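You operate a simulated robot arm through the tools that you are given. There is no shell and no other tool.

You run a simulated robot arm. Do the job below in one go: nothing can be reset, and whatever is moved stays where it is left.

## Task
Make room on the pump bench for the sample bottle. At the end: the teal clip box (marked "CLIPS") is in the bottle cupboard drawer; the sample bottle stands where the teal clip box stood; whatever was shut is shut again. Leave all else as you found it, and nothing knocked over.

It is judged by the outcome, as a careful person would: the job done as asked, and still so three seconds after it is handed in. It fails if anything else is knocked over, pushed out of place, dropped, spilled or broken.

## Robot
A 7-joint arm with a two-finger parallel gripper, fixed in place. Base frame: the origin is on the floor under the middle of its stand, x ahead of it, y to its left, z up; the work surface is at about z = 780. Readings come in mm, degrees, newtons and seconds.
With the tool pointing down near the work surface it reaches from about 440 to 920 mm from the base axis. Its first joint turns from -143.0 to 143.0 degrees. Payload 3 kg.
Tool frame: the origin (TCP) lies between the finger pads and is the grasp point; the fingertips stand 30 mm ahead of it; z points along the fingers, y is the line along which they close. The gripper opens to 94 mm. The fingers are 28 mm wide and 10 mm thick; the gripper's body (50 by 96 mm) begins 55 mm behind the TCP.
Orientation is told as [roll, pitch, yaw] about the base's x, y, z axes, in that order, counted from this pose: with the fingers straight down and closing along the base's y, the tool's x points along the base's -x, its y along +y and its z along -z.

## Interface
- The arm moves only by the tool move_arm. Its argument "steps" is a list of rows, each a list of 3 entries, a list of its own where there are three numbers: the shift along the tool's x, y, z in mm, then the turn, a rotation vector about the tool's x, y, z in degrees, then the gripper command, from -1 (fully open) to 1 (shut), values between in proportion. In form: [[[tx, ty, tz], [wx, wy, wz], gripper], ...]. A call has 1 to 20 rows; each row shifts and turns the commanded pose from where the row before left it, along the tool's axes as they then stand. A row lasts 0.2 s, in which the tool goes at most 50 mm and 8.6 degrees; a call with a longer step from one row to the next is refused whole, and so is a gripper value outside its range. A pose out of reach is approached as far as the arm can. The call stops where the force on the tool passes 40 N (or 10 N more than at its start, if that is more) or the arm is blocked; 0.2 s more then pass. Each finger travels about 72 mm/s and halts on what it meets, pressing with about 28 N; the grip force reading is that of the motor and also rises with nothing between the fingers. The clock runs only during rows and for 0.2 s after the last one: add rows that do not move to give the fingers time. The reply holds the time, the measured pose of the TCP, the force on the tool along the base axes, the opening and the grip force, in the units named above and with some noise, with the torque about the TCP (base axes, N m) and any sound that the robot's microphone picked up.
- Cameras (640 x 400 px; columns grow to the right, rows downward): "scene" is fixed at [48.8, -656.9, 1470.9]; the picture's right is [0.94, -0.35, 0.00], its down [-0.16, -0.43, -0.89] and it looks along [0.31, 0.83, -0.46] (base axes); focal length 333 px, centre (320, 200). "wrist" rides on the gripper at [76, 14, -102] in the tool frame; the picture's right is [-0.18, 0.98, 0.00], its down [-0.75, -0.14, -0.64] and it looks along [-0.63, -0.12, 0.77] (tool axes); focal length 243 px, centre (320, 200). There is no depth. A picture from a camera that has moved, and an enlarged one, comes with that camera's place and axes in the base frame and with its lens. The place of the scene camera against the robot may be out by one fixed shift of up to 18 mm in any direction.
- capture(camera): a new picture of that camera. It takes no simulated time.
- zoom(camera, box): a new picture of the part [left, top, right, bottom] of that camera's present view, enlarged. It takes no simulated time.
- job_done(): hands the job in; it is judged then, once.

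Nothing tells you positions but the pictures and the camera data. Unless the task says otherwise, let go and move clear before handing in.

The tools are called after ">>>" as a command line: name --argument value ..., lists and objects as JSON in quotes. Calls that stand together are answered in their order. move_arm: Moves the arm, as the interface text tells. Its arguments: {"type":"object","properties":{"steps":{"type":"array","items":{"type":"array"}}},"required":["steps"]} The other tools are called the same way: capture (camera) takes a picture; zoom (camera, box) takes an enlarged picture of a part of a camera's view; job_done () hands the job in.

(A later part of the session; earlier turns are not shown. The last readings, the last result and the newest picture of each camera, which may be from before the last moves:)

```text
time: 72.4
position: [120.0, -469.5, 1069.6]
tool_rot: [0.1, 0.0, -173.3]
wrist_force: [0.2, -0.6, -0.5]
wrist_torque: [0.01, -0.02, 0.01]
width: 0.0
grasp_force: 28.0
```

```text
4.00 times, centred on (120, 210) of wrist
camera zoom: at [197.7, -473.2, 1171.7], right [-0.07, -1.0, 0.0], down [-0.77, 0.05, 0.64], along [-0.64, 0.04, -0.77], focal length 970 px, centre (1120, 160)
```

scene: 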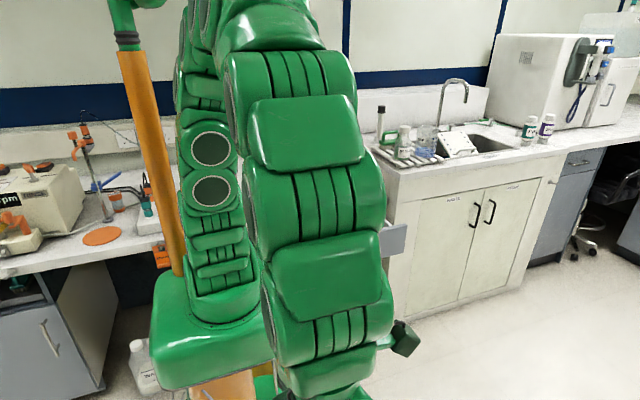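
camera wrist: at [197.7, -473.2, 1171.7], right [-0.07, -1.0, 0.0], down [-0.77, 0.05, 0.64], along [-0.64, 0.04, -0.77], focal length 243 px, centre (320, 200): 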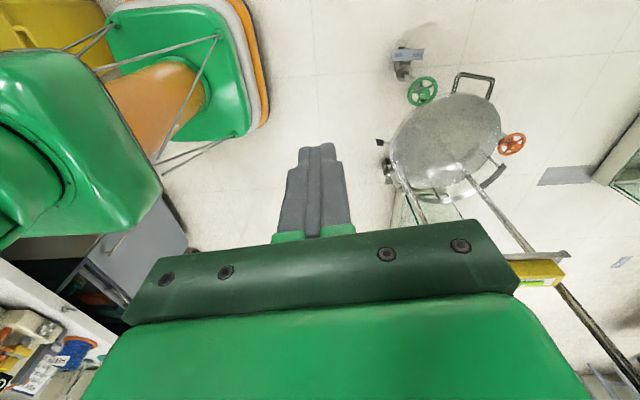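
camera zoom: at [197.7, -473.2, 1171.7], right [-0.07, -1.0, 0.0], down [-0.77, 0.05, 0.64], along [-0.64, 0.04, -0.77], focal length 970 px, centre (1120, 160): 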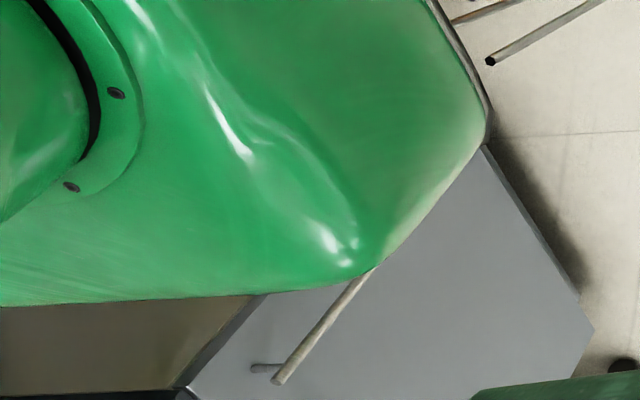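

I tilt the camera up toward the horizon to bring the left unit's front into clear view.

>>> move_arm --steps '[[[0, 0, 0], [0, 0, 4], 1], [[0, 0, 0], [0, -8, 0], 1], [[0, 0, 0], [0, -8, 0], 1], [[0, 0, 0], [0, -8, 0], 1]]'

>>> capture --camera "wrist"

>>> zoom --camera "wrist" --box '[0, 60, 300, 260]'

```text
time: 73.4
position: [121.1, -470.0, 1070.0]
tool_rot: [-0.1, -24.0, -177.4]
wrist_force: [0.7, -0.3, 0.1]
wrist_torque: [0.0, 0.01, -0.04]
width: 0.0
grasp_force: 28.0
```

```text
taken
camera wrist: at [232.3, -477.3, 1131.5], right [-0.12, -0.99, 0.07], down [-0.43, 0.12, 0.89], along [-0.89, 0.08, -0.44], focal length 243 px, centre (320, 200)
```

wrist: 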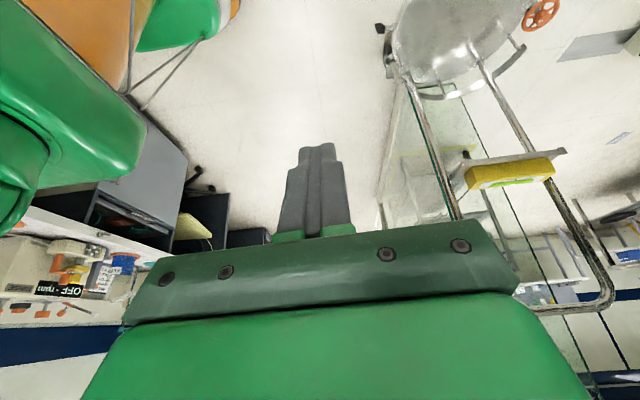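

```text
2.00 times, centred on (150, 160) of wrist
camera zoom: at [232.3, -477.3, 1131.5], right [-0.12, -0.99, 0.07], down [-0.43, 0.12, 0.89], along [-0.89, 0.08, -0.44], focal length 485 px, centre (660, 280)
```

zoom: 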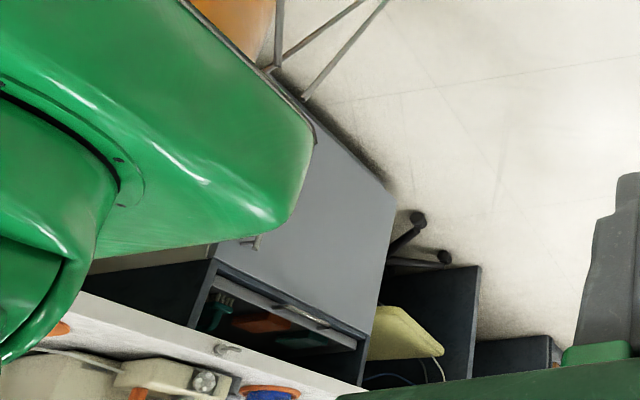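

The left unit carries no label; its drawer was already open and it lies behind the robot, while the centre drawer is the only shut, reachable one — I stay with it. I retrace my path back to the front of the drawer.

>>> move_arm --steps '[[[0, 0, 0], [0, 8, 0], 1], [[0, 0, 0], [0, 8, 0], 1], [[0, 0, 0], [0, 8, 0], 1], [[42.6, -11.9, 0], [0, 0, 0], 1], [[42.6, -11.9, 0], [0, 0, 0], 1], [[42.6, -11.9, 0], [0, 0, 0], 1], [[42.6, -11.9, 0], [0, 0, 0], 1], [[42.6, -11.9, 0], [0, 0, 0], 1], [[27.9, -36.3, 0], [0, 0, 0], 1], [[27.9, -36.3, 0], [0, 0, 0], 1], [[27.9, -36.3, 0], [0, 0, 0], 1], [[27.9, -36.3, 0], [0, 0, 0], 1], [[27.9, -36.3, 0], [0, 0, 0], 1], [[27.9, -36.3, 0], [0, 0, 0], 1], [[27.9, -36.3, 0], [0, 0, 0], 1], [[27.9, -36.3, 0], [0, 0, 0], 1], [[0, 0, 0], [0, 0, -8.45], 1], [[0, 0, 0], [0, 0, -8.45], 1], [[0, 0, 0], [0, 0, -8.45], 1], [[0, 0, 0], [0, 0, -8.45], 1]]'

>>> move_arm --steps '[[[0, 0, 0], [0, 0, -8.45], 1], [[0, 0, 0], [0, 0, -8.45], 1], [[0, 0, 0], [0, 0, -8.45], 1], [[0, 0, 0], [0, 0, -8.45], 1], [[0, 0, 0], [0, 0, -8.45], 1], [[0, 0, 0], [0, 0, -8.45], 1], [[0, 0, 0], [0, 0, -8.45], 1], [[0, 0, 0], [0, 0, -8.45], 1], [[0, 0, 0], [0, 0, -8.45], 1], [[0, 0, 0], [0, 0, -8.45], 1], [[0, 0, 0], [0, 0, -8.45], 1], [[0, 0, 0], [0, 0, -8.45], 1], [[0, 0, 0], [0, 0, -8.45], 1], [[0, 0, 0], [0, 0, -8.45], 1], [[0, 0, 0], [0, 0, -8.45], 1], [[0, 0, 0], [0, 0, -8.45], 1], [[0, 0, 0], [0, 0, -8.45], 1]]'

>>> capture --camera "scene"

>>> capture --camera "wrist"

```text
time: 77.6
position: [540.7, -100.1, 1070.2]
tool_rot: [-0.1, 0.0, -143.5]
wrist_force: [-1.2, -0.1, -1.3]
wrist_torque: [-0.05, -0.03, 0.0]
width: 0.0
grasp_force: 28.6
```

```text
time: 81.2
position: [541.7, -99.7, 1068.0]
tool_rot: [0.0, 0.0, 0.1]
wrist_force: [-0.7, 0.4, -0.1]
wrist_torque: [0.03, -0.03, -0.01]
width: 0.0
grasp_force: 28.2
```

```text
taken
```

scene: 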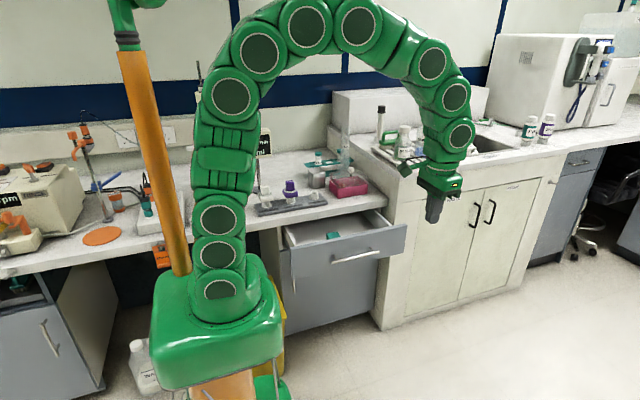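

```text
taken
camera wrist: at [463.9, -84.3, 1171.3], right [0.18, 0.98, 0.0], down [0.75, -0.14, 0.64], along [0.63, -0.12, -0.77], focal length 243 px, centre (320, 200)
```

wrist: 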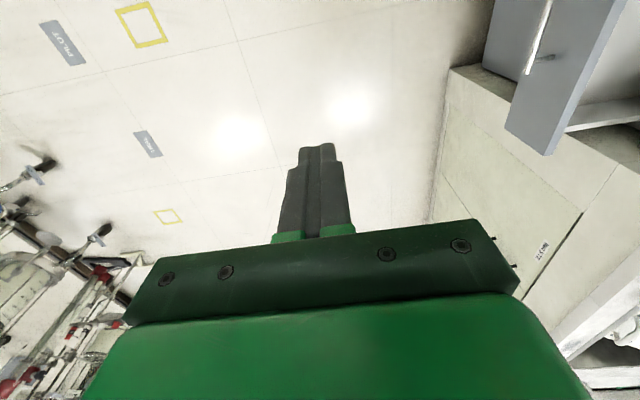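

Back in front of the sink/drawer. I roll the closed fingers to point at the drawer front and lower to z≈703, above the bar.

>>> move_arm --steps '[[[0, 0, 0], [-8.18, 0, 0], 1], [[0, 0, 0], [-8.18, 0, 0], 1], [[0, 0, 0], [-8.18, 0, 0], 1], [[0, 0, 0], [-8.18, 0, 0], 1], [[0, 0, 0], [-8.18, 0, 0], 1], [[0, 0, 0], [-8.18, 0, 0], 1], [[0, 0, 0], [-8.18, 0, 0], 1], [[0, 0, 0], [-8.18, 0, 0], 1], [[0, 0, 0], [-8.18, 0, 0], 1], [[0, 0, 0], [-8.18, 0, 0], 1], [[0, 0, 0], [-8.18, 0, 0], 1], [[0, -45.6, 15], [0, 0, 0], 1], [[0, -45.6, 15], [0, 0, 0], 1], [[0, -45.6, 15], [0, 0, 0], 1], [[0, -45.6, 15], [0, 0, 0], 1], [[0, -45.6, 15], [0, 0, 0], 1], [[0, -45.6, 15], [0, 0, 0], 1], [[0, -45.6, 15], [0, 0, 0], 1], [[0, -45.6, 15], [0, 0, 0], 1]]'

>>> capture --camera "scene"

>>> capture --camera "wrist"

```text
time: 85.2
position: [539.3, 19.6, 705.6]
tool_rot: [90.0, 0.0, 0.0]
wrist_force: [-0.8, 0.2, -0.5]
wrist_torque: [0.02, -0.03, 0.01]
width: 0.0
grasp_force: 27.8
```

```text
taken
```

scene: 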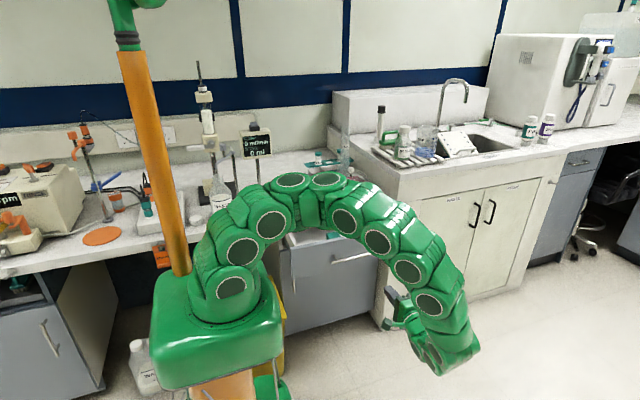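

```text
taken
camera wrist: at [463.3, -81.0, 719.8], right [0.18, 0.0, 0.98], down [0.75, -0.64, -0.14], along [0.63, 0.77, -0.12], focal length 243 px, centre (320, 200)
```

wrist: 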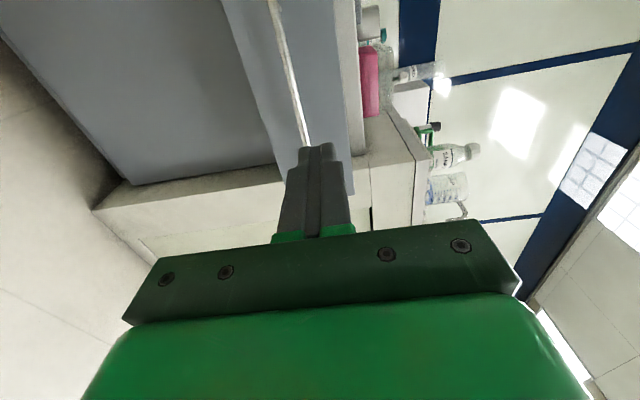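

I approach the drawer front.

>>> move_arm --steps '[[[0, -0.5, 40], [0, 0, 0], 1], [[0, -0.5, 40], [0, 0, 0], 1], [[0, -0.5, 40], [0, 0, 0], 1], [[0, -0.5, 40], [0, 0, 0], 1], [[0, 0, 40], [0, 0, 0], 1], [[0, 0, 35], [0, 0, 0], 1]]'

>>> capture --camera "wrist"

>>> zoom --camera "scene" --box '[260, 160, 440, 300]'

```text
time: 86.6
position: [543.1, 253.5, 704.4]
tool_rot: [90.0, -0.1, 0.0]
wrist_force: [-0.3, -0.3, 0.3]
wrist_torque: [0.0, 0.0, -0.02]
width: 0.0
grasp_force: 27.9
```

```text
taken
camera wrist: at [466.0, 152.8, 718.1], right [0.18, 0.0, 0.98], down [0.75, -0.64, -0.14], along [0.63, 0.77, -0.12], focal length 243 px, centre (320, 200)
```

wrist: 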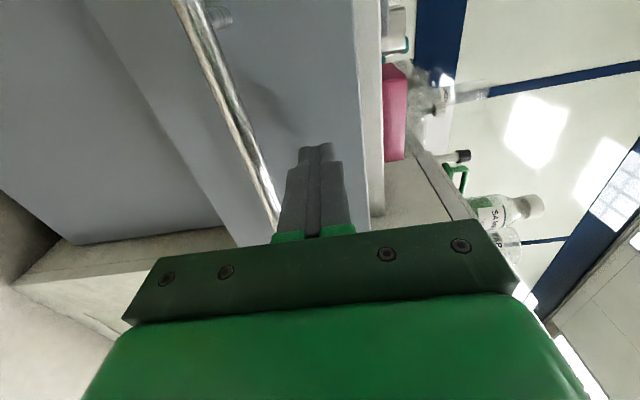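

```text
2.86 times, centred on (350, 230) of scene
camera zoom: at [48.8, -656.9, 1470.9], right [0.94, -0.35, 0.0], down [-0.16, -0.43, -0.89], along [0.31, 0.83, -0.46], focal length 951 px, centre (234, 114)
```

zoom: 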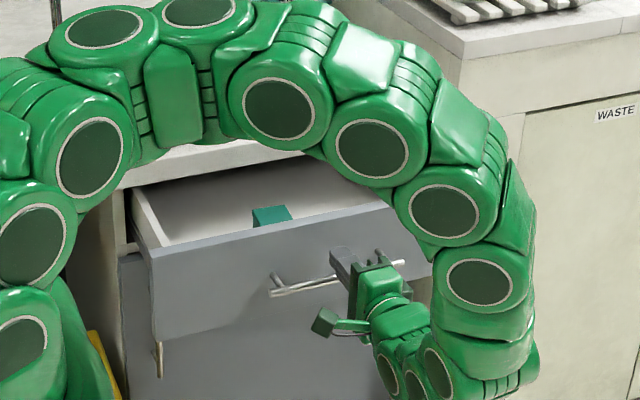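

Fingertips are lined up just above the bar. I push the drawer in steadily.

>>> move_arm --steps '[[[0, 0, 12], [0, 0, 0], 1], [[0, 0, 12], [0, 0, 0], 1], [[0, 0, 10], [0, 0, 0], 1], [[0, 0, 8], [0, 0, 0], 1], [[0, 0, 8], [0, 0, 0], 1], [[0, 0, 8], [0, 0, 0], 1], [[0, 0, 8], [0, 0, 0], 1], [[0, 0, 8], [0, 0, 0], 1], [[0, 0, 8], [0, 0, 0], 1], [[0, 0, 8], [0, 0, 0], 1], [[0, 0, 8], [0, 0, 0], 1], [[0, 0, 8], [0, 0, 0], 1]]'

>>> capture --camera "wrist"

>>> zoom --camera "scene" --box '[260, 160, 440, 300]'

```text
time: 89.2
position: [540.5, 360.5, 701.8]
tool_rot: [90.0, 0.0, 0.0]
wrist_force: [-0.4, 0.2, -0.2]
wrist_torque: [0.02, -0.02, 0.01]
width: 0.0
grasp_force: 27.7
```

```text
taken
camera wrist: at [464.2, 259.3, 716.2], right [0.18, 0.0, 0.98], down [0.75, -0.64, -0.14], along [0.63, 0.77, -0.12], focal length 243 px, centre (320, 200)
```

wrist: 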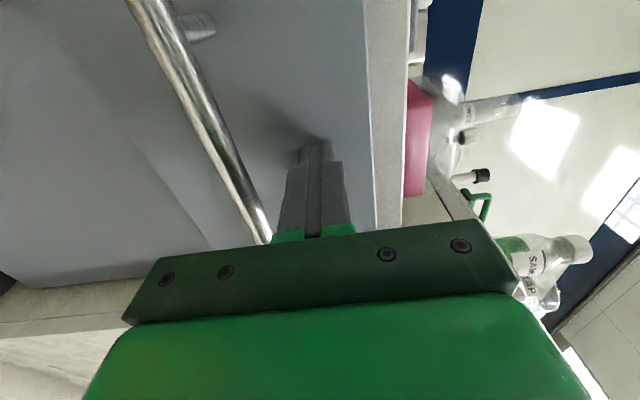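

```text
2.86 times, centred on (350, 230) of scene
camera zoom: at [48.8, -656.9, 1470.9], right [0.94, -0.35, 0.0], down [-0.16, -0.43, -0.89], along [0.31, 0.83, -0.46], focal length 951 px, centre (234, 114)
```

zoom: 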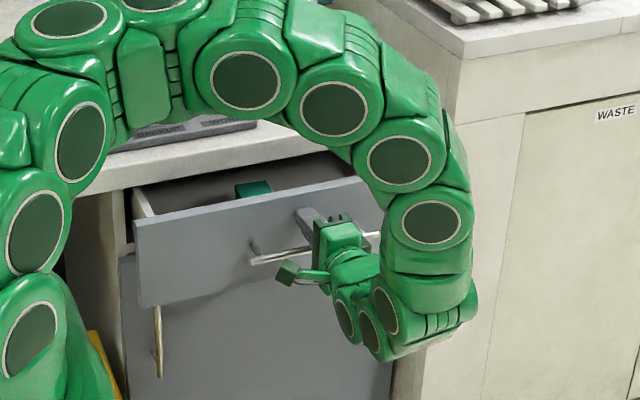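

The drawer is sliding in with the box undisturbed. I keep pushing, slowing toward the end.

>>> move_arm --steps '[[[0, 0, 8], [0, 0, 0], 1], [[0, 0, 8], [0, 0, 0], 1], [[0, 0, 8], [0, 0, 0], 1], [[0, 0, 8], [0, 0, 0], 1], [[0, 0, 8], [0, 0, 0], 1], [[0, 0, 8], [0, 0, 0], 1], [[0, 0, 8], [0, 0, 0], 1], [[0, 0, 8], [0, 0, 0], 1], [[0, 0, 8], [0, 0, 0], 1], [[0, 0, 8], [0, 0, 0], 1], [[0, 0, 8], [0, 0, 0], 1]]'

>>> capture --camera "wrist"

>>> zoom --camera "scene" --box '[260, 160, 440, 300]'

```text
time: 91.6
position: [540.1, 448.7, 703.7]
tool_rot: [90.0, 0.0, 0.0]
wrist_force: [0.1, 0.3, -0.1]
wrist_torque: [0.02, -0.01, 0.03]
width: 0.2
grasp_force: 27.7
```

```text
taken
camera wrist: at [463.3, 347.9, 716.8], right [0.18, 0.0, 0.98], down [0.75, -0.64, -0.14], along [0.63, 0.77, -0.12], focal length 243 px, centre (320, 200)
```

wrist: 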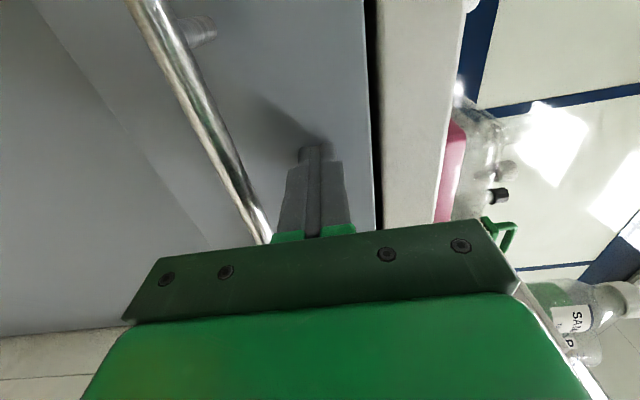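

```text
2.86 times, centred on (350, 230) of scene
camera zoom: at [48.8, -656.9, 1470.9], right [0.94, -0.35, 0.0], down [-0.16, -0.43, -0.89], along [0.31, 0.83, -0.46], focal length 951 px, centre (234, 114)
```

zoom: 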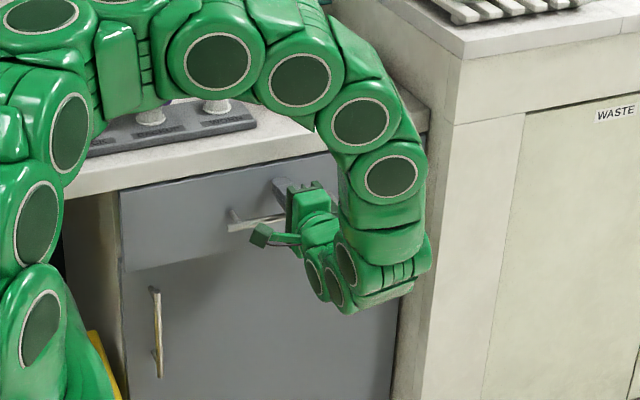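

Nearly shut. I continue with small steps until the drawer seats.

>>> move_arm --steps '[[[0, 0, 6], [0, 0, 0], 1], [[0, 0, 6], [0, 0, 0], 1], [[0, 0, 5], [0, 0, 0], 1], [[0, 0, 4], [0, 0, 0], 1], [[0, 0, 4], [0, 0, 0], 1]]'

>>> capture --camera "wrist"

>>> zoom --camera "scene" --box '[200, 120, 400, 260]'

```text
time: 92.8
position: [539.9, 474.3, 702.4]
tool_rot: [90.0, 0.0, 0.0]
wrist_force: [0.6, -0.3, 0.2]
wrist_torque: [0.02, -0.02, 0.0]
width: 0.0
grasp_force: 27.8
```

```text
taken
camera wrist: at [464.2, 372.9, 716.3], right [0.18, 0.0, 0.98], down [0.75, -0.64, -0.14], along [0.63, 0.77, -0.12], focal length 243 px, centre (320, 200)
```

wrist: 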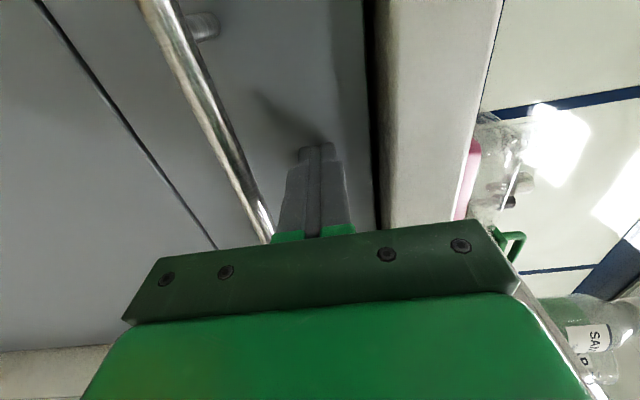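

```text
2.86 times, centred on (300, 190) of scene
camera zoom: at [48.8, -656.9, 1470.9], right [0.94, -0.35, 0.0], down [-0.16, -0.43, -0.89], along [0.31, 0.83, -0.46], focal length 951 px, centre (377, 229)
```

zoom: 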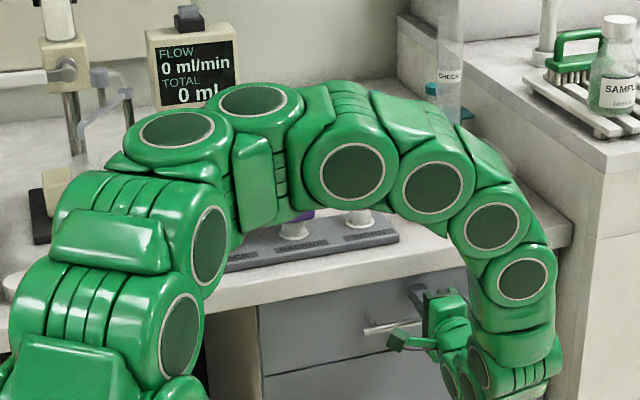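

I push the last millimetres and watch the force.

>>> move_arm --steps '[[[0, 0, 3], [0, 0, 0], 1], [[0, 0, 3], [0, 0, 0], 1]]'

>>> move_arm --steps '[[[0, 0, 2], [0, 0, 0], 1], [[0, 0, 2], [0, 0, 0], 1]]'

```text
time: 93.4
position: [541.8, 479.0, 702.1]
tool_rot: [90.0, 0.0, -0.1]
wrist_force: [-0.3, -0.2, -0.7]
wrist_torque: [-0.02, 0.02, 0.02]
width: 0.1
grasp_force: 28.2
```

```text
time: 93.8
position: [541.0, 480.1, 700.8]
tool_rot: [90.1, 0.1, -0.1]
wrist_force: [-2.4, -9.5, 3.7]
wrist_torque: [0.09, 0.1, 0.21]
width: 0.3
grasp_force: 28.1
stopped in row 2: the force on the tool passed its limit at 51 N (the readings are from after the stop); the commanded pose is now the measured one
```

Hard stop reached at about front y=510 — the drawer is seated. I back off straight and verify.

>>> move_arm --steps '[[[0, 0, -15], [0, 0, 0], 1], [[0, 0, -35], [0, 0, 0], 1], [[0, 0, -40], [0, 0, 0], 1], [[0, 0, -40], [0, 0, 0], 1], [[0, 0, -40], [0, 0, 0], 1], [[0, 0, -40], [0, 0, 0], 1], [[0, 0, -40], [0, 0, 0], 1], [[0, 0, -40], [0, 0, 0], 1]]'

>>> capture --camera "wrist"

>>> zoom --camera "scene" --box '[230, 120, 440, 300]'

```text
time: 95.6
position: [539.5, 188.1, 701.9]
tool_rot: [90.0, 0.2, 0.0]
wrist_force: [0.4, -0.1, 0.6]
wrist_torque: [-0.01, 0.0, -0.04]
width: 0.0
grasp_force: 28.2
```

```text
taken
camera wrist: at [463.6, 87.8, 716.2], right [0.19, 0.0, 0.98], down [0.75, -0.64, -0.14], along [0.63, 0.77, -0.12], focal length 243 px, centre (320, 200)
```

wrist: 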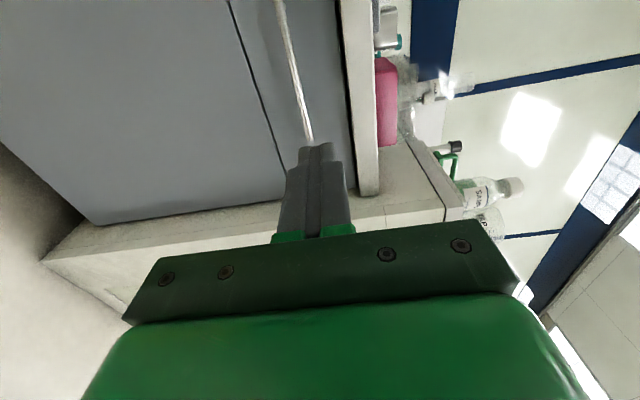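

```text
2.22 times, centred on (335, 210) of scene
camera zoom: at [48.8, -656.9, 1470.9], right [0.94, -0.35, 0.0], down [-0.16, -0.43, -0.89], along [0.31, 0.83, -0.46], focal length 739 px, centre (287, 178)
```

zoom: 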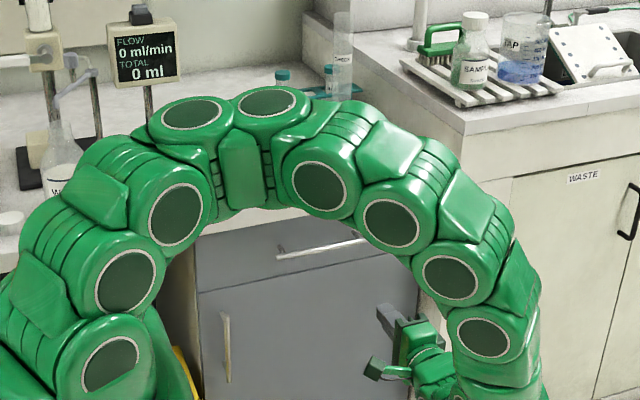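

The drawer is shut flush and the box is inside. Now for the bottle: I raise the arm and turn the fingers down to view the bottle from closer.

>>> move_arm --steps '[[[0, 48, 0], [0, 0, 0], 0], [[0, 48, 0], [0, 0, 0], -1], [[0, 48, 0], [0, 0, 0], -1], [[0, 48, 0], [0, 0, 0], -1], [[0, 48, 0], [0, 0, 0], -1], [[0, 48, 0], [0, 0, 0], -1], [[0, 48, 0], [0, 0, 0], -1], [[0, 48, 0], [0, 0, 0], -1], [[0, 48, 0], [0, 0, 0], -1], [[0, 0, 0], [8.18, 0, 0], -1], [[0, 0, 0], [8.18, 0, 0], -1], [[0, 0, 0], [8.18, 0, 0], -1], [[0, 0, 0], [8.18, 0, 0], -1], [[0, 0, 0], [8.18, 0, 0], -1], [[0, 0, 0], [8.18, 0, 0], -1], [[0, 0, 0], [8.18, 0, 0], -1], [[0, 0, 0], [8.18, 0, 0], -1], [[0, 0, 0], [8.18, 0, 0], -1], [[0, 0, 0], [8.18, 0, 0], -1], [[0, 0, 0], [8.18, 0, 0], -1]]'

>>> move_arm --steps '[[[0, 0, 0], [0, 0, -8.4], -1], [[0, 0, 0], [0, 0, -8.4], -1], [[0, 0, 0], [0, 0, -8.4], -1], [[0, 0, 0], [0, 0, -8.4], -1], [[0, 0, 0], [0, 0, -8.4], -1]]'

>>> capture --camera "wrist"

>>> capture --camera "scene"

```text
time: 99.8
position: [539.9, 191.8, 1134.3]
tool_rot: [0.0, -0.1, 0.1]
wrist_force: [-0.6, -0.2, -0.4]
wrist_torque: [0.01, -0.01, 0.02]
width: 93.9
grasp_force: 0.0
```

```text
time: 101.0
position: [541.0, 190.7, 1134.4]
tool_rot: [0.0, 0.0, 42.0]
wrist_force: [0.4, 1.0, 0.1]
wrist_torque: [0.0, 0.03, 0.0]
width: 93.9
grasp_force: 0.1
```

```text
taken
camera wrist: at [473.8, 151.2, 1235.8], right [-0.52, 0.85, 0.0], down [0.65, 0.4, 0.64], along [0.55, 0.34, -0.77], focal length 243 px, centre (320, 200)
```

wrist: 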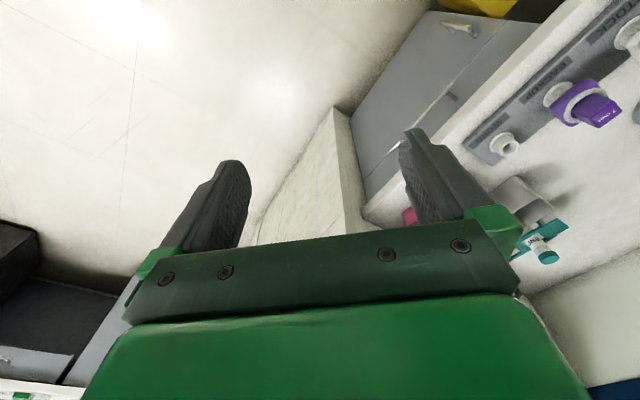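

```text
taken
```

scene: 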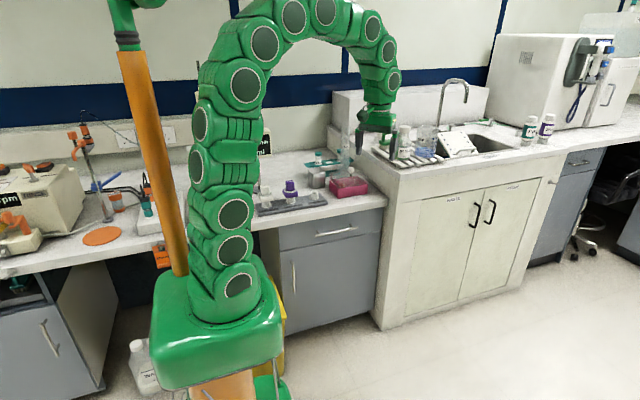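

The bottle is hidden behind the gripper in this view. I change to a pose with the camera above, fingers tilted outward (yaw ≈186°, tilt 45°), which I also plan for gripping the bottle's cap.

>>> move_arm --steps '[[[0, 0, 0], [0, 0, -8.5], -1], [[0, 0, 0], [0, 0, -8.5], -1], [[0, 0, 0], [0, 0, -8.5], -1], [[0, 0, 0], [0, 0, -8.5], -1], [[0, 0, 0], [0, 0, -8.5], -1], [[0, 0, 0], [0, 0, -8.5], -1], [[0, 0, 0], [0, 0, -8.5], -1], [[0, 0, 0], [0, 0, -8.5], -1], [[0, 0, 0], [0, 0, -8.5], -1], [[0, 0, 0], [0, 0, -8.5], -1], [[0, 0, 0], [0, 0, -8.5], -1], [[0, 0, 0], [0, 0, -8.5], -1], [[0, 0, 0], [0, 0, -8.5], -1], [[0, 0, 0], [0, 0, -8.5], -1], [[0, 0, 0], [0, 0, -8.5], -1], [[0, 0, 0], [0, 0, -8.5], -1], [[0, 0, 0], [0, 0, -8.5], -1]]'

>>> capture --camera "scene"

>>> capture --camera "wrist"

```text
time: 104.6
position: [540.7, 191.2, 1133.7]
tool_rot: [-0.1, 0.0, -173.4]
wrist_force: [0.8, -0.2, -0.2]
wrist_torque: [0.0, 0.02, -0.01]
width: 94.3
grasp_force: 0.1
```

```text
taken
```

scene: 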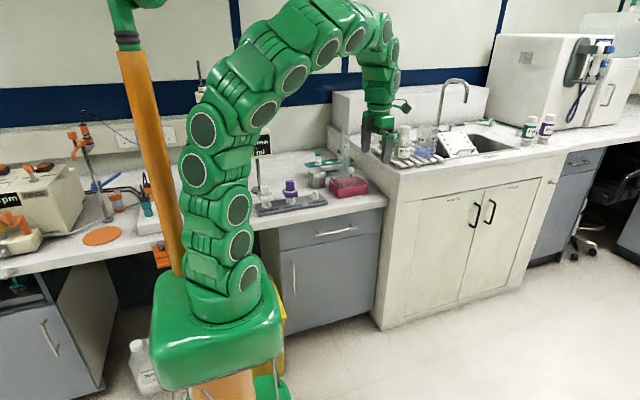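

```text
taken
camera wrist: at [617.4, 186.3, 1236.1], right [-0.07, -1.0, 0.0], down [-0.76, 0.05, 0.64], along [-0.64, 0.04, -0.77], focal length 243 px, centre (320, 200)
```

wrist: 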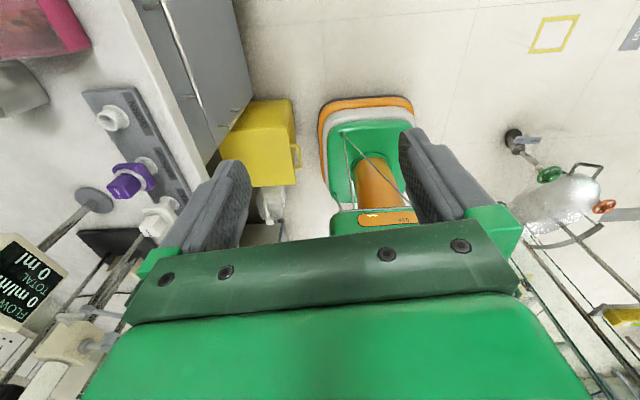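

Yaw 186.6° reached. Now tilt the fingers outward by 45°.

>>> move_arm --steps '[[[0, 0, 0], [0, 7.5, 0], -1], [[0, 0, 0], [0, 7.5, 0], -1], [[0, 0, 0], [0, 7.5, 0], -1], [[0, 0, 0], [0, 7.5, 0], -1], [[0, 0, 0], [0, 7.5, 0], -1], [[0, 0, 0], [0, 7.5, 0], -1]]'

>>> capture --camera "scene"

>>> capture --camera "wrist"

```text
time: 106.0
position: [540.2, 190.2, 1133.7]
tool_rot: [0.1, 45.0, -173.6]
wrist_force: [-0.3, 0.2, -0.3]
wrist_torque: [0.02, 0.04, 0.0]
width: 94.2
grasp_force: 0.0
```

```text
taken
```

scene: 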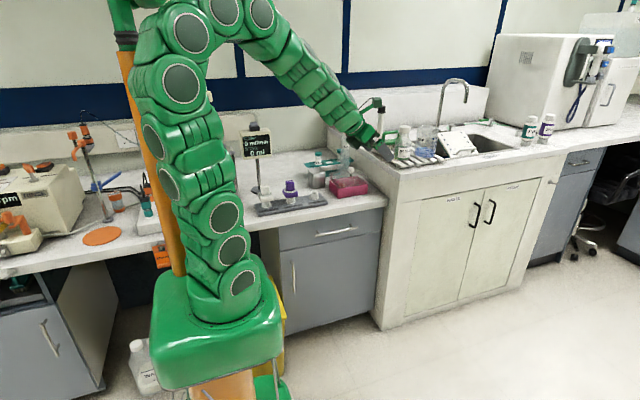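

```text
taken
camera wrist: at [523.0, 175.0, 1259.3], right [-0.02, -0.99, -0.13], down [-1.0, 0.03, -0.08], along [0.08, 0.13, -0.99], focal length 243 px, centre (320, 200)
```

wrist: 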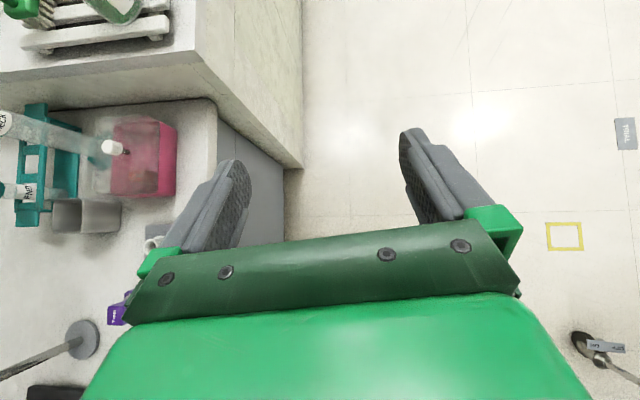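

The camera now looks straight down; the bottle is at the upper-left. I move outward at a safe height to hover closer to the bottle.

>>> move_arm --steps '[[[29.96, -23.0, 12.8], [0, 0, 0], -1], [[29.96, -23.0, 12.8], [0, 0, 0], -1], [[29.96, -23.0, 12.8], [0, 0, 0], -1], [[29.96, -23.0, 12.8], [0, 0, 0], -1], [[29.96, -23.0, 12.8], [0, 0, 0], -1], [[29.96, -23.0, 12.8], [0, 0, 0], -1], [[29.96, -23.0, 12.8], [0, 0, 0], -1], [[29.96, -23.0, 12.8], [0, 0, 0], -1]]'

>>> capture --camera "scene"

>>> capture --camera "wrist"

```text
time: 107.8
position: [760.4, 397.6, 1232.1]
tool_rot: [-0.1, 45.1, -173.6]
wrist_force: [0.2, -0.3, -0.3]
wrist_torque: [0.0, -0.01, 0.01]
width: 94.0
grasp_force: 0.1
```

```text
taken
```

scene: 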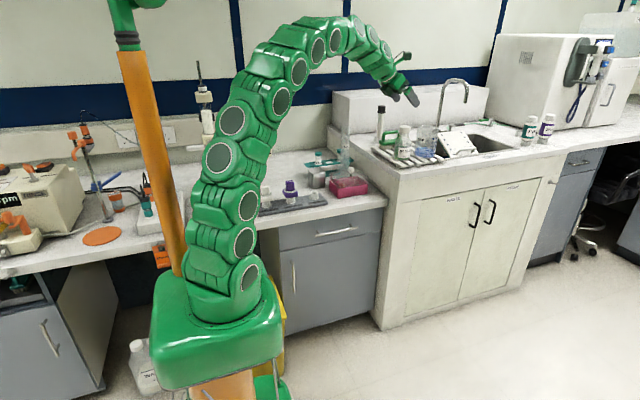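

```text
taken
camera wrist: at [743.5, 382.8, 1358.2], right [-0.02, -0.99, -0.13], down [-1.0, 0.03, -0.08], along [0.08, 0.13, -0.99], focal length 243 px, centre (320, 200)
```

wrist: 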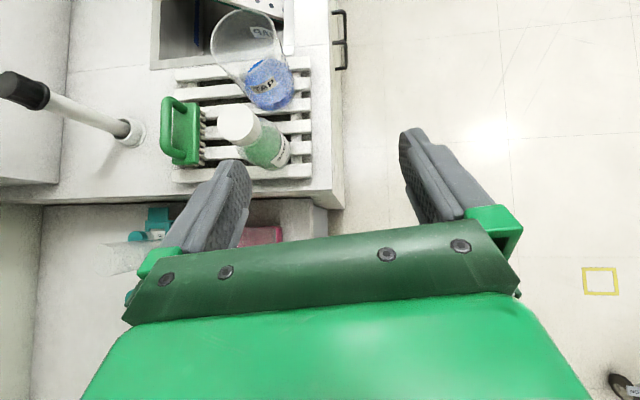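

An excellent top view: the bottle stands at the rack's front-left part, clear of the beaker and brush. I zoom for precise localisation.

>>> zoom --camera "wrist" --box '[140, 0, 360, 210]'

>>> zoom --camera "scene" --box '[350, 60, 480, 180]'

```text
1.90 times, centred on (250, 105) of wrist
camera zoom: at [743.5, 382.8, 1358.2], right [-0.02, -0.99, -0.13], down [-1.0, 0.03, -0.08], along [0.08, 0.13, -0.99], focal length 462 px, centre (453, 381)
```

zoom: 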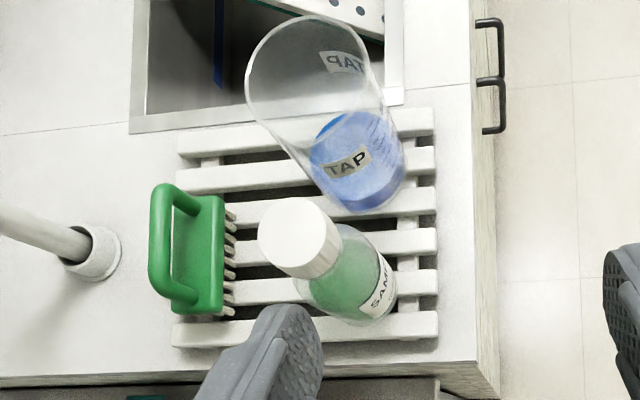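

```text
3.33 times, centred on (415, 120) of scene
camera zoom: at [48.8, -656.9, 1470.9], right [0.94, -0.35, 0.0], down [-0.16, -0.43, -0.89], along [0.31, 0.83, -0.46], focal length 1109 px, centre (3, 467)
```

zoom: 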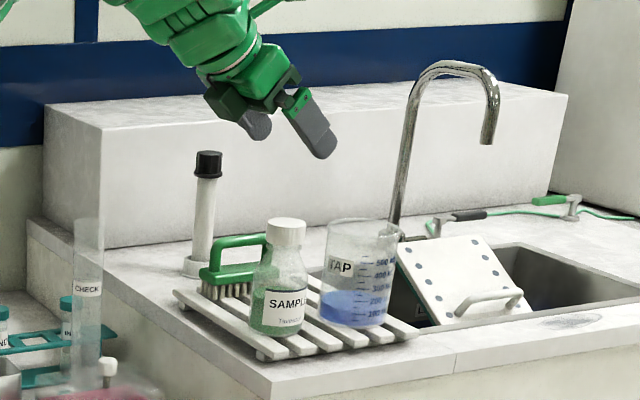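

I shift the camera closer above the bottle for a second view to triangulate.

>>> move_arm --steps '[[[16.2, -24.3, 16.2], [0, 0, 0], -1], [[16.2, -24.3, 16.2], [0, 0, 0], -1], [[16.2, -24.3, 16.2], [0, 0, 0], -1]]'

>>> capture --camera "wrist"

>>> zoom --camera "wrist" --box '[220, 80, 440, 240]'

```text
time: 108.6
position: [819.8, 480.0, 1233.3]
tool_rot: [0.1, 44.9, -173.5]
wrist_force: [-0.3, 0.0, 0.8]
wrist_torque: [0.04, 0.0, 0.0]
width: 94.2
grasp_force: 0.2
```

```text
taken
camera wrist: at [803.0, 464.8, 1359.2], right [-0.02, -0.99, -0.13], down [-1.0, 0.03, -0.08], along [0.08, 0.13, -0.99], focal length 243 px, centre (320, 200)
```

wrist: 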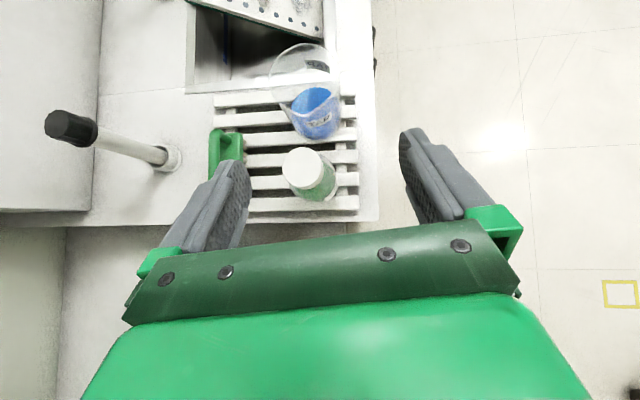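

```text
2.50 times, centred on (330, 160) of wrist
camera zoom: at [803.0, 464.8, 1359.2], right [-0.02, -0.99, -0.13], down [-1.0, 0.03, -0.08], along [0.08, 0.13, -0.99], focal length 606 px, centre (295, 300)
```

zoom: 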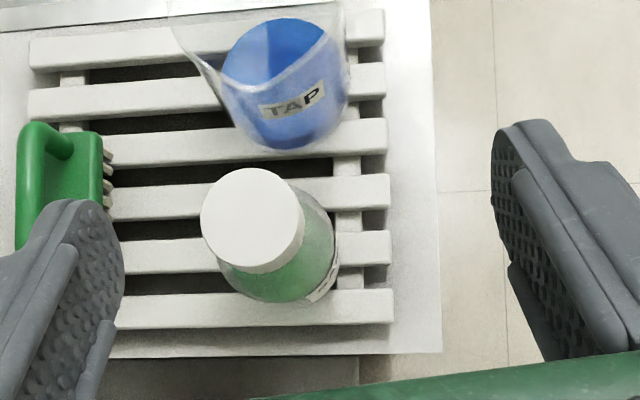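

Triangulation gives cap top centre at (862, 517.5, 1092), cap Ø≈47 mm. I move over it and partially down, then re-check alignment.

>>> move_arm --steps '[[[-1, -11, 22.6], [0, 0, 0], -1], [[-1, -11, 22.6], [0, 0, 0], -1], [[-0.9, -10.6, 22.7], [0, 0, 0], -1]]'

>>> capture --camera "wrist"

>>> zoom --camera "scene" --box '[300, 0, 500, 180]'

```text
time: 109.4
position: [857.0, 511.4, 1175.8]
tool_rot: [0.0, 45.0, -173.5]
wrist_force: [0.7, -0.4, -0.4]
wrist_torque: [-0.02, 0.02, -0.01]
width: 94.0
grasp_force: 0.1
out of reach, approached as far as the arm can: row 3
```

```text
taken
camera wrist: at [839.8, 497.4, 1302.2], right [-0.02, -0.99, -0.13], down [-1.0, 0.03, -0.08], along [0.08, 0.13, -0.99], focal length 243 px, centre (320, 200)
```

wrist: 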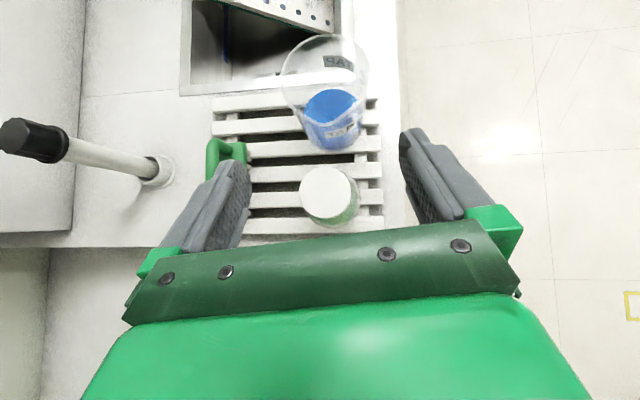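

```text
2.22 times, centred on (400, 90) of scene
camera zoom: at [48.8, -656.9, 1470.9], right [0.94, -0.35, 0.0], down [-0.16, -0.43, -0.89], along [0.31, 0.83, -0.46], focal length 739 px, centre (142, 444)
```

zoom: 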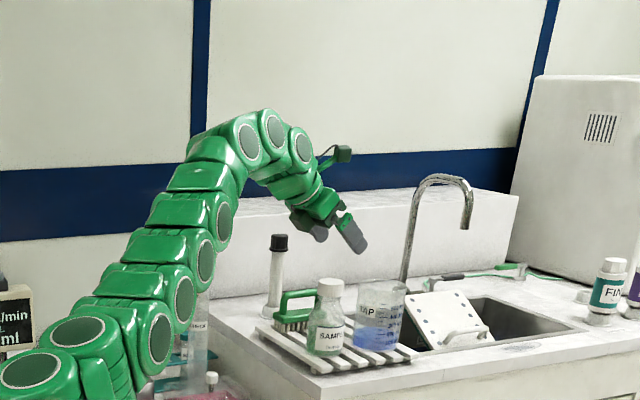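

The arm is near its reach limit at this height; lower down it should reach better. I descend a bit and check.

>>> move_arm --steps '[[[-17.3, 0, 18.0], [0, 0, 0], -1], [[-17.3, 0, 18.0], [0, 0, 0], -1]]'

>>> capture --camera "wrist"

```text
time: 110.0
position: [857.9, 513.7, 1125.2]
tool_rot: [0.0, 45.0, -173.6]
wrist_force: [0.1, -0.4, 0.1]
wrist_torque: [-0.03, 0.0, -0.02]
width: 93.9
grasp_force: 0.0
```

```text
taken
camera wrist: at [840.4, 498.6, 1251.5], right [-0.02, -0.99, -0.13], down [-1.0, 0.03, -0.08], along [0.08, 0.13, -0.99], focal length 243 px, centre (320, 200)
```

wrist: 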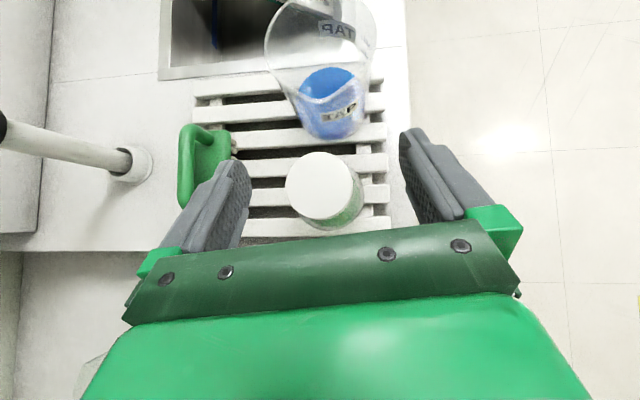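

Reach is fine here. The cap is ~6 mm further in x and ~5 mm in y; I correct while lowering so the pads sit at cap height.

>>> move_arm --steps '[[[-8.6, -1.43, 11.7], [0, 0, 0], -1], [[-8.6, -1.43, 11.7], [0, 0, 0], -1], [[-8.6, -1.43, 11.7], [0, 0, 0], -1]]'

>>> capture --camera "wrist"

>>> zoom --camera "scene" --box '[350, 60, 480, 180]'

```text
time: 110.8
position: [863.4, 517.3, 1081.5]
tool_rot: [0.1, 44.9, -173.5]
wrist_force: [0.5, 0.4, 0.1]
wrist_torque: [-0.02, -0.01, 0.02]
width: 93.7
grasp_force: 0.0
```

```text
taken
camera wrist: at [846.1, 501.7, 1208.0], right [-0.02, -0.99, -0.13], down [-1.0, 0.03, -0.08], along [0.08, 0.13, -0.99], focal length 243 px, centre (320, 200)
```

wrist: 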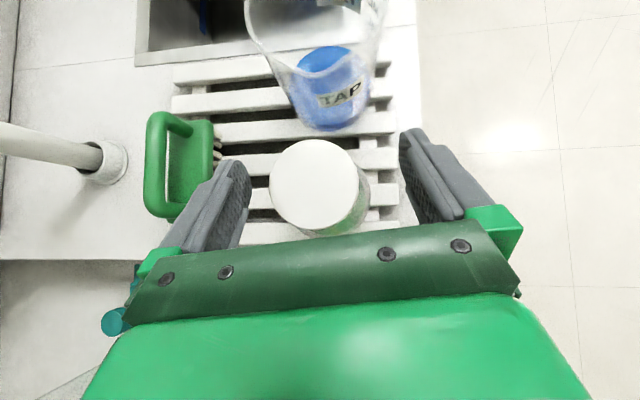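

```text
3.33 times, centred on (415, 120) of scene
camera zoom: at [48.8, -656.9, 1470.9], right [0.94, -0.35, 0.0], down [-0.16, -0.43, -0.89], along [0.31, 0.83, -0.46], focal length 1109 px, centre (3, 467)
```

zoom: 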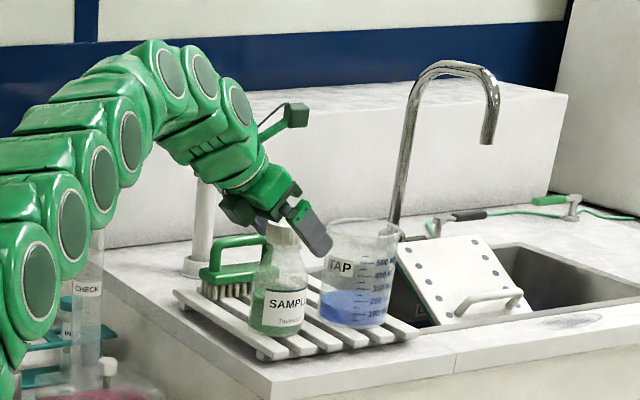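

The fingers straddle the cap, centred. I close gently on it.

>>> move_arm --steps '[[[0, 0, 0], [0, 0, 0], -0.5], [[0, 0, 0], [0, 0, 0], -0.2], [[0, 0, 0], [0, 0, 0], 0.0], [[0, 0, 0], [0, 0, 0], 0.2], [[0, 0, 0], [0, 0, 0], 1], [[0, 0, 0], [0, 0, 0], 1]]'

>>> capture --camera "wrist"

>>> zoom --camera "scene" --box '[370, 90, 460, 170]'

```text
time: 112.2
position: [863.2, 516.2, 1081.8]
tool_rot: [0.0, 44.9, -173.5]
wrist_force: [-0.1, 1.9, 1.4]
wrist_torque: [0.13, 0.02, 0.0]
width: 46.5
grasp_force: 27.9
```

```text
taken
camera wrist: at [846.0, 501.6, 1208.3], right [-0.02, -0.99, -0.13], down [-1.0, 0.03, -0.08], along [0.08, 0.13, -0.99], focal length 243 px, centre (320, 200)
```

wrist: 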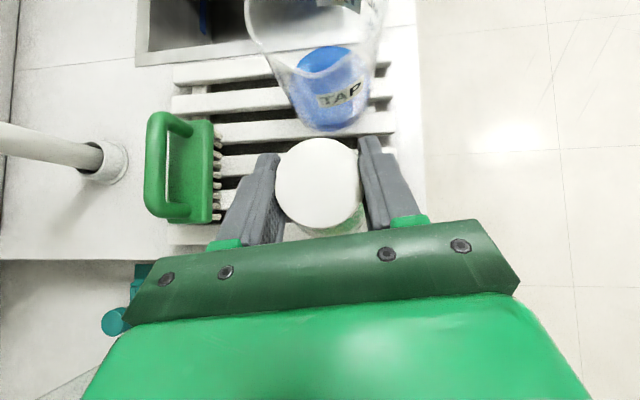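

```text
5.00 times, centred on (415, 130) of scene
camera zoom: at [48.8, -656.9, 1470.9], right [0.94, -0.35, 0.0], down [-0.16, -0.43, -0.89], along [0.31, 0.83, -0.46], focal length 1664 px, centre (-155, 550)
```

zoom: 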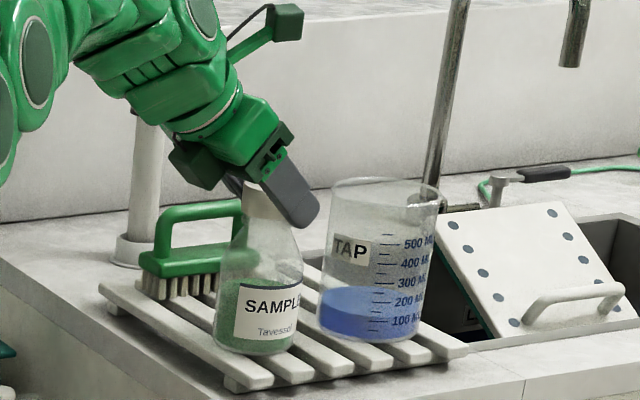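

Cap gripped (46.5 mm). I lift gently by 30 mm and check that the bottle hangs upright.

>>> move_arm --steps '[[[3.5, 0, -3.5], [0, 0, 0], 1], [[5, 0, -5], [0, 0, 0], 1], [[6, 0, -6], [0, 0, 0], 1], [[7, 0, -7], [0, 0, 0], 1]]'

>>> capture --camera "wrist"

>>> zoom --camera "scene" --box '[370, 80, 460, 170]'

```text
time: 113.2
position: [863.6, 517.5, 1113.4]
tool_rot: [0.0, 45.0, -173.7]
wrist_force: [0.4, -0.4, -2.6]
wrist_torque: [-0.03, 0.0, -0.01]
width: 46.5
grasp_force: 28.4
```

```text
taken
camera wrist: at [846.1, 502.2, 1239.0], right [-0.02, -0.99, -0.13], down [-1.0, 0.03, -0.08], along [0.08, 0.13, -0.99], focal length 243 px, centre (320, 200)
```

wrist: 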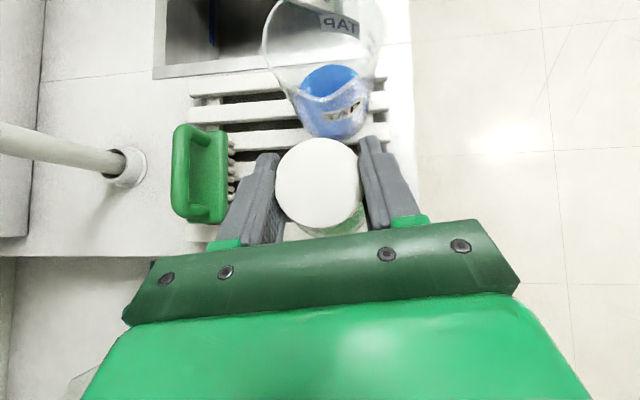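

```text
4.44 times, centred on (415, 125) of scene
camera zoom: at [48.8, -656.9, 1470.9], right [0.94, -0.35, 0.0], down [-0.16, -0.43, -0.89], along [0.31, 0.83, -0.46], focal length 1479 px, centre (-102, 533)
```

zoom: 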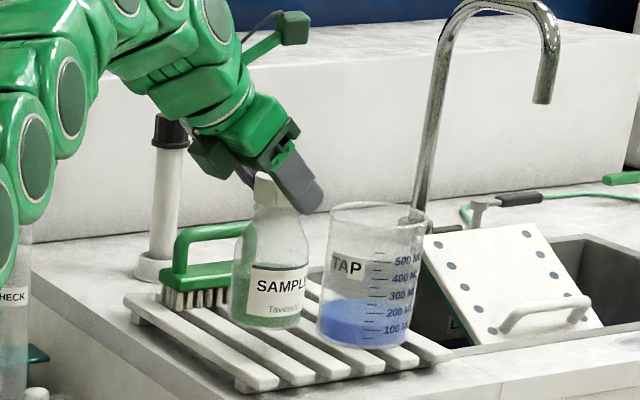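

The bottle is lifted and upright (~0.26 kg). I now retreat inward while rising to clear everything.

>>> move_arm --steps '[[[-5, 5, -11], [0, 0, 0], 1], [[-11, 10, -20], [0, 0, 0], 1], [[-11.6, 10.5, -21.5], [0, 0, 0], 1], [[-11.6, 10.5, -21.5], [0, 0, 0], 1], [[-11.6, 10.5, -21.5], [0, 0, 0], 1], [[-11.6, 10.5, -21.5], [0, 0, 0], 1], [[-11.6, 10.5, -21.5], [0, 0, 0], 1], [[-11.6, 10.5, -21.5], [0, 0, 0], 1], [[-11.6, 10.5, -21.5], [0, 0, 0], 1], [[-11.6, 10.5, -21.5], [0, 0, 0], 1], [[-6, 5, -10], [0, 0, 0], 1]]'

>>> capture --camera "wrist"

>>> capture --camera "scene"

```text
time: 115.6
position: [645.5, 389.5, 1182.9]
tool_rot: [-0.1, 45.0, -173.5]
wrist_force: [0.7, 0.4, -2.3]
wrist_torque: [-0.01, 0.0, 0.02]
width: 46.3
grasp_force: 27.7
```

```text
taken
camera wrist: at [628.1, 372.9, 1310.1], right [-0.02, -0.99, -0.13], down [-1.0, 0.03, -0.08], along [0.08, 0.13, -0.99], focal length 243 px, centre (320, 200)
```

wrist: 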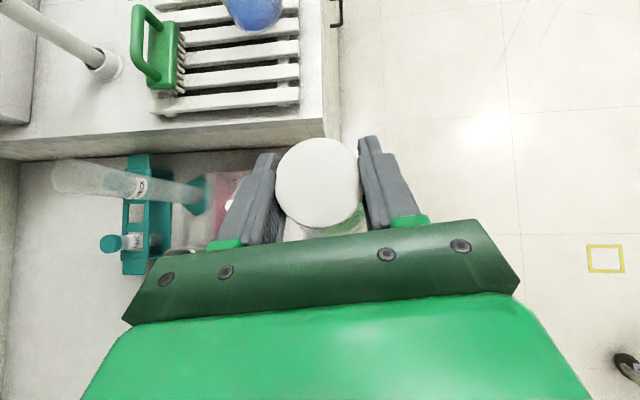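

```text
taken
```

scene: 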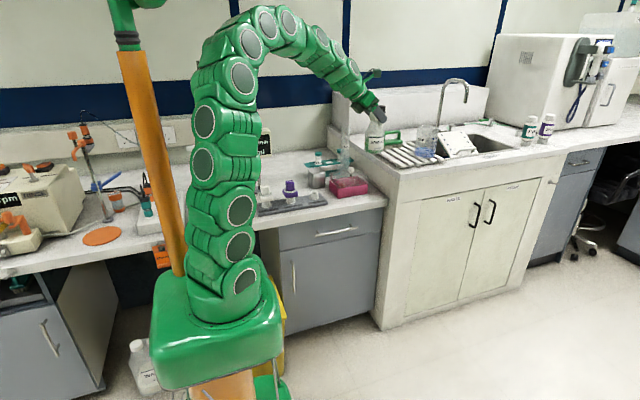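

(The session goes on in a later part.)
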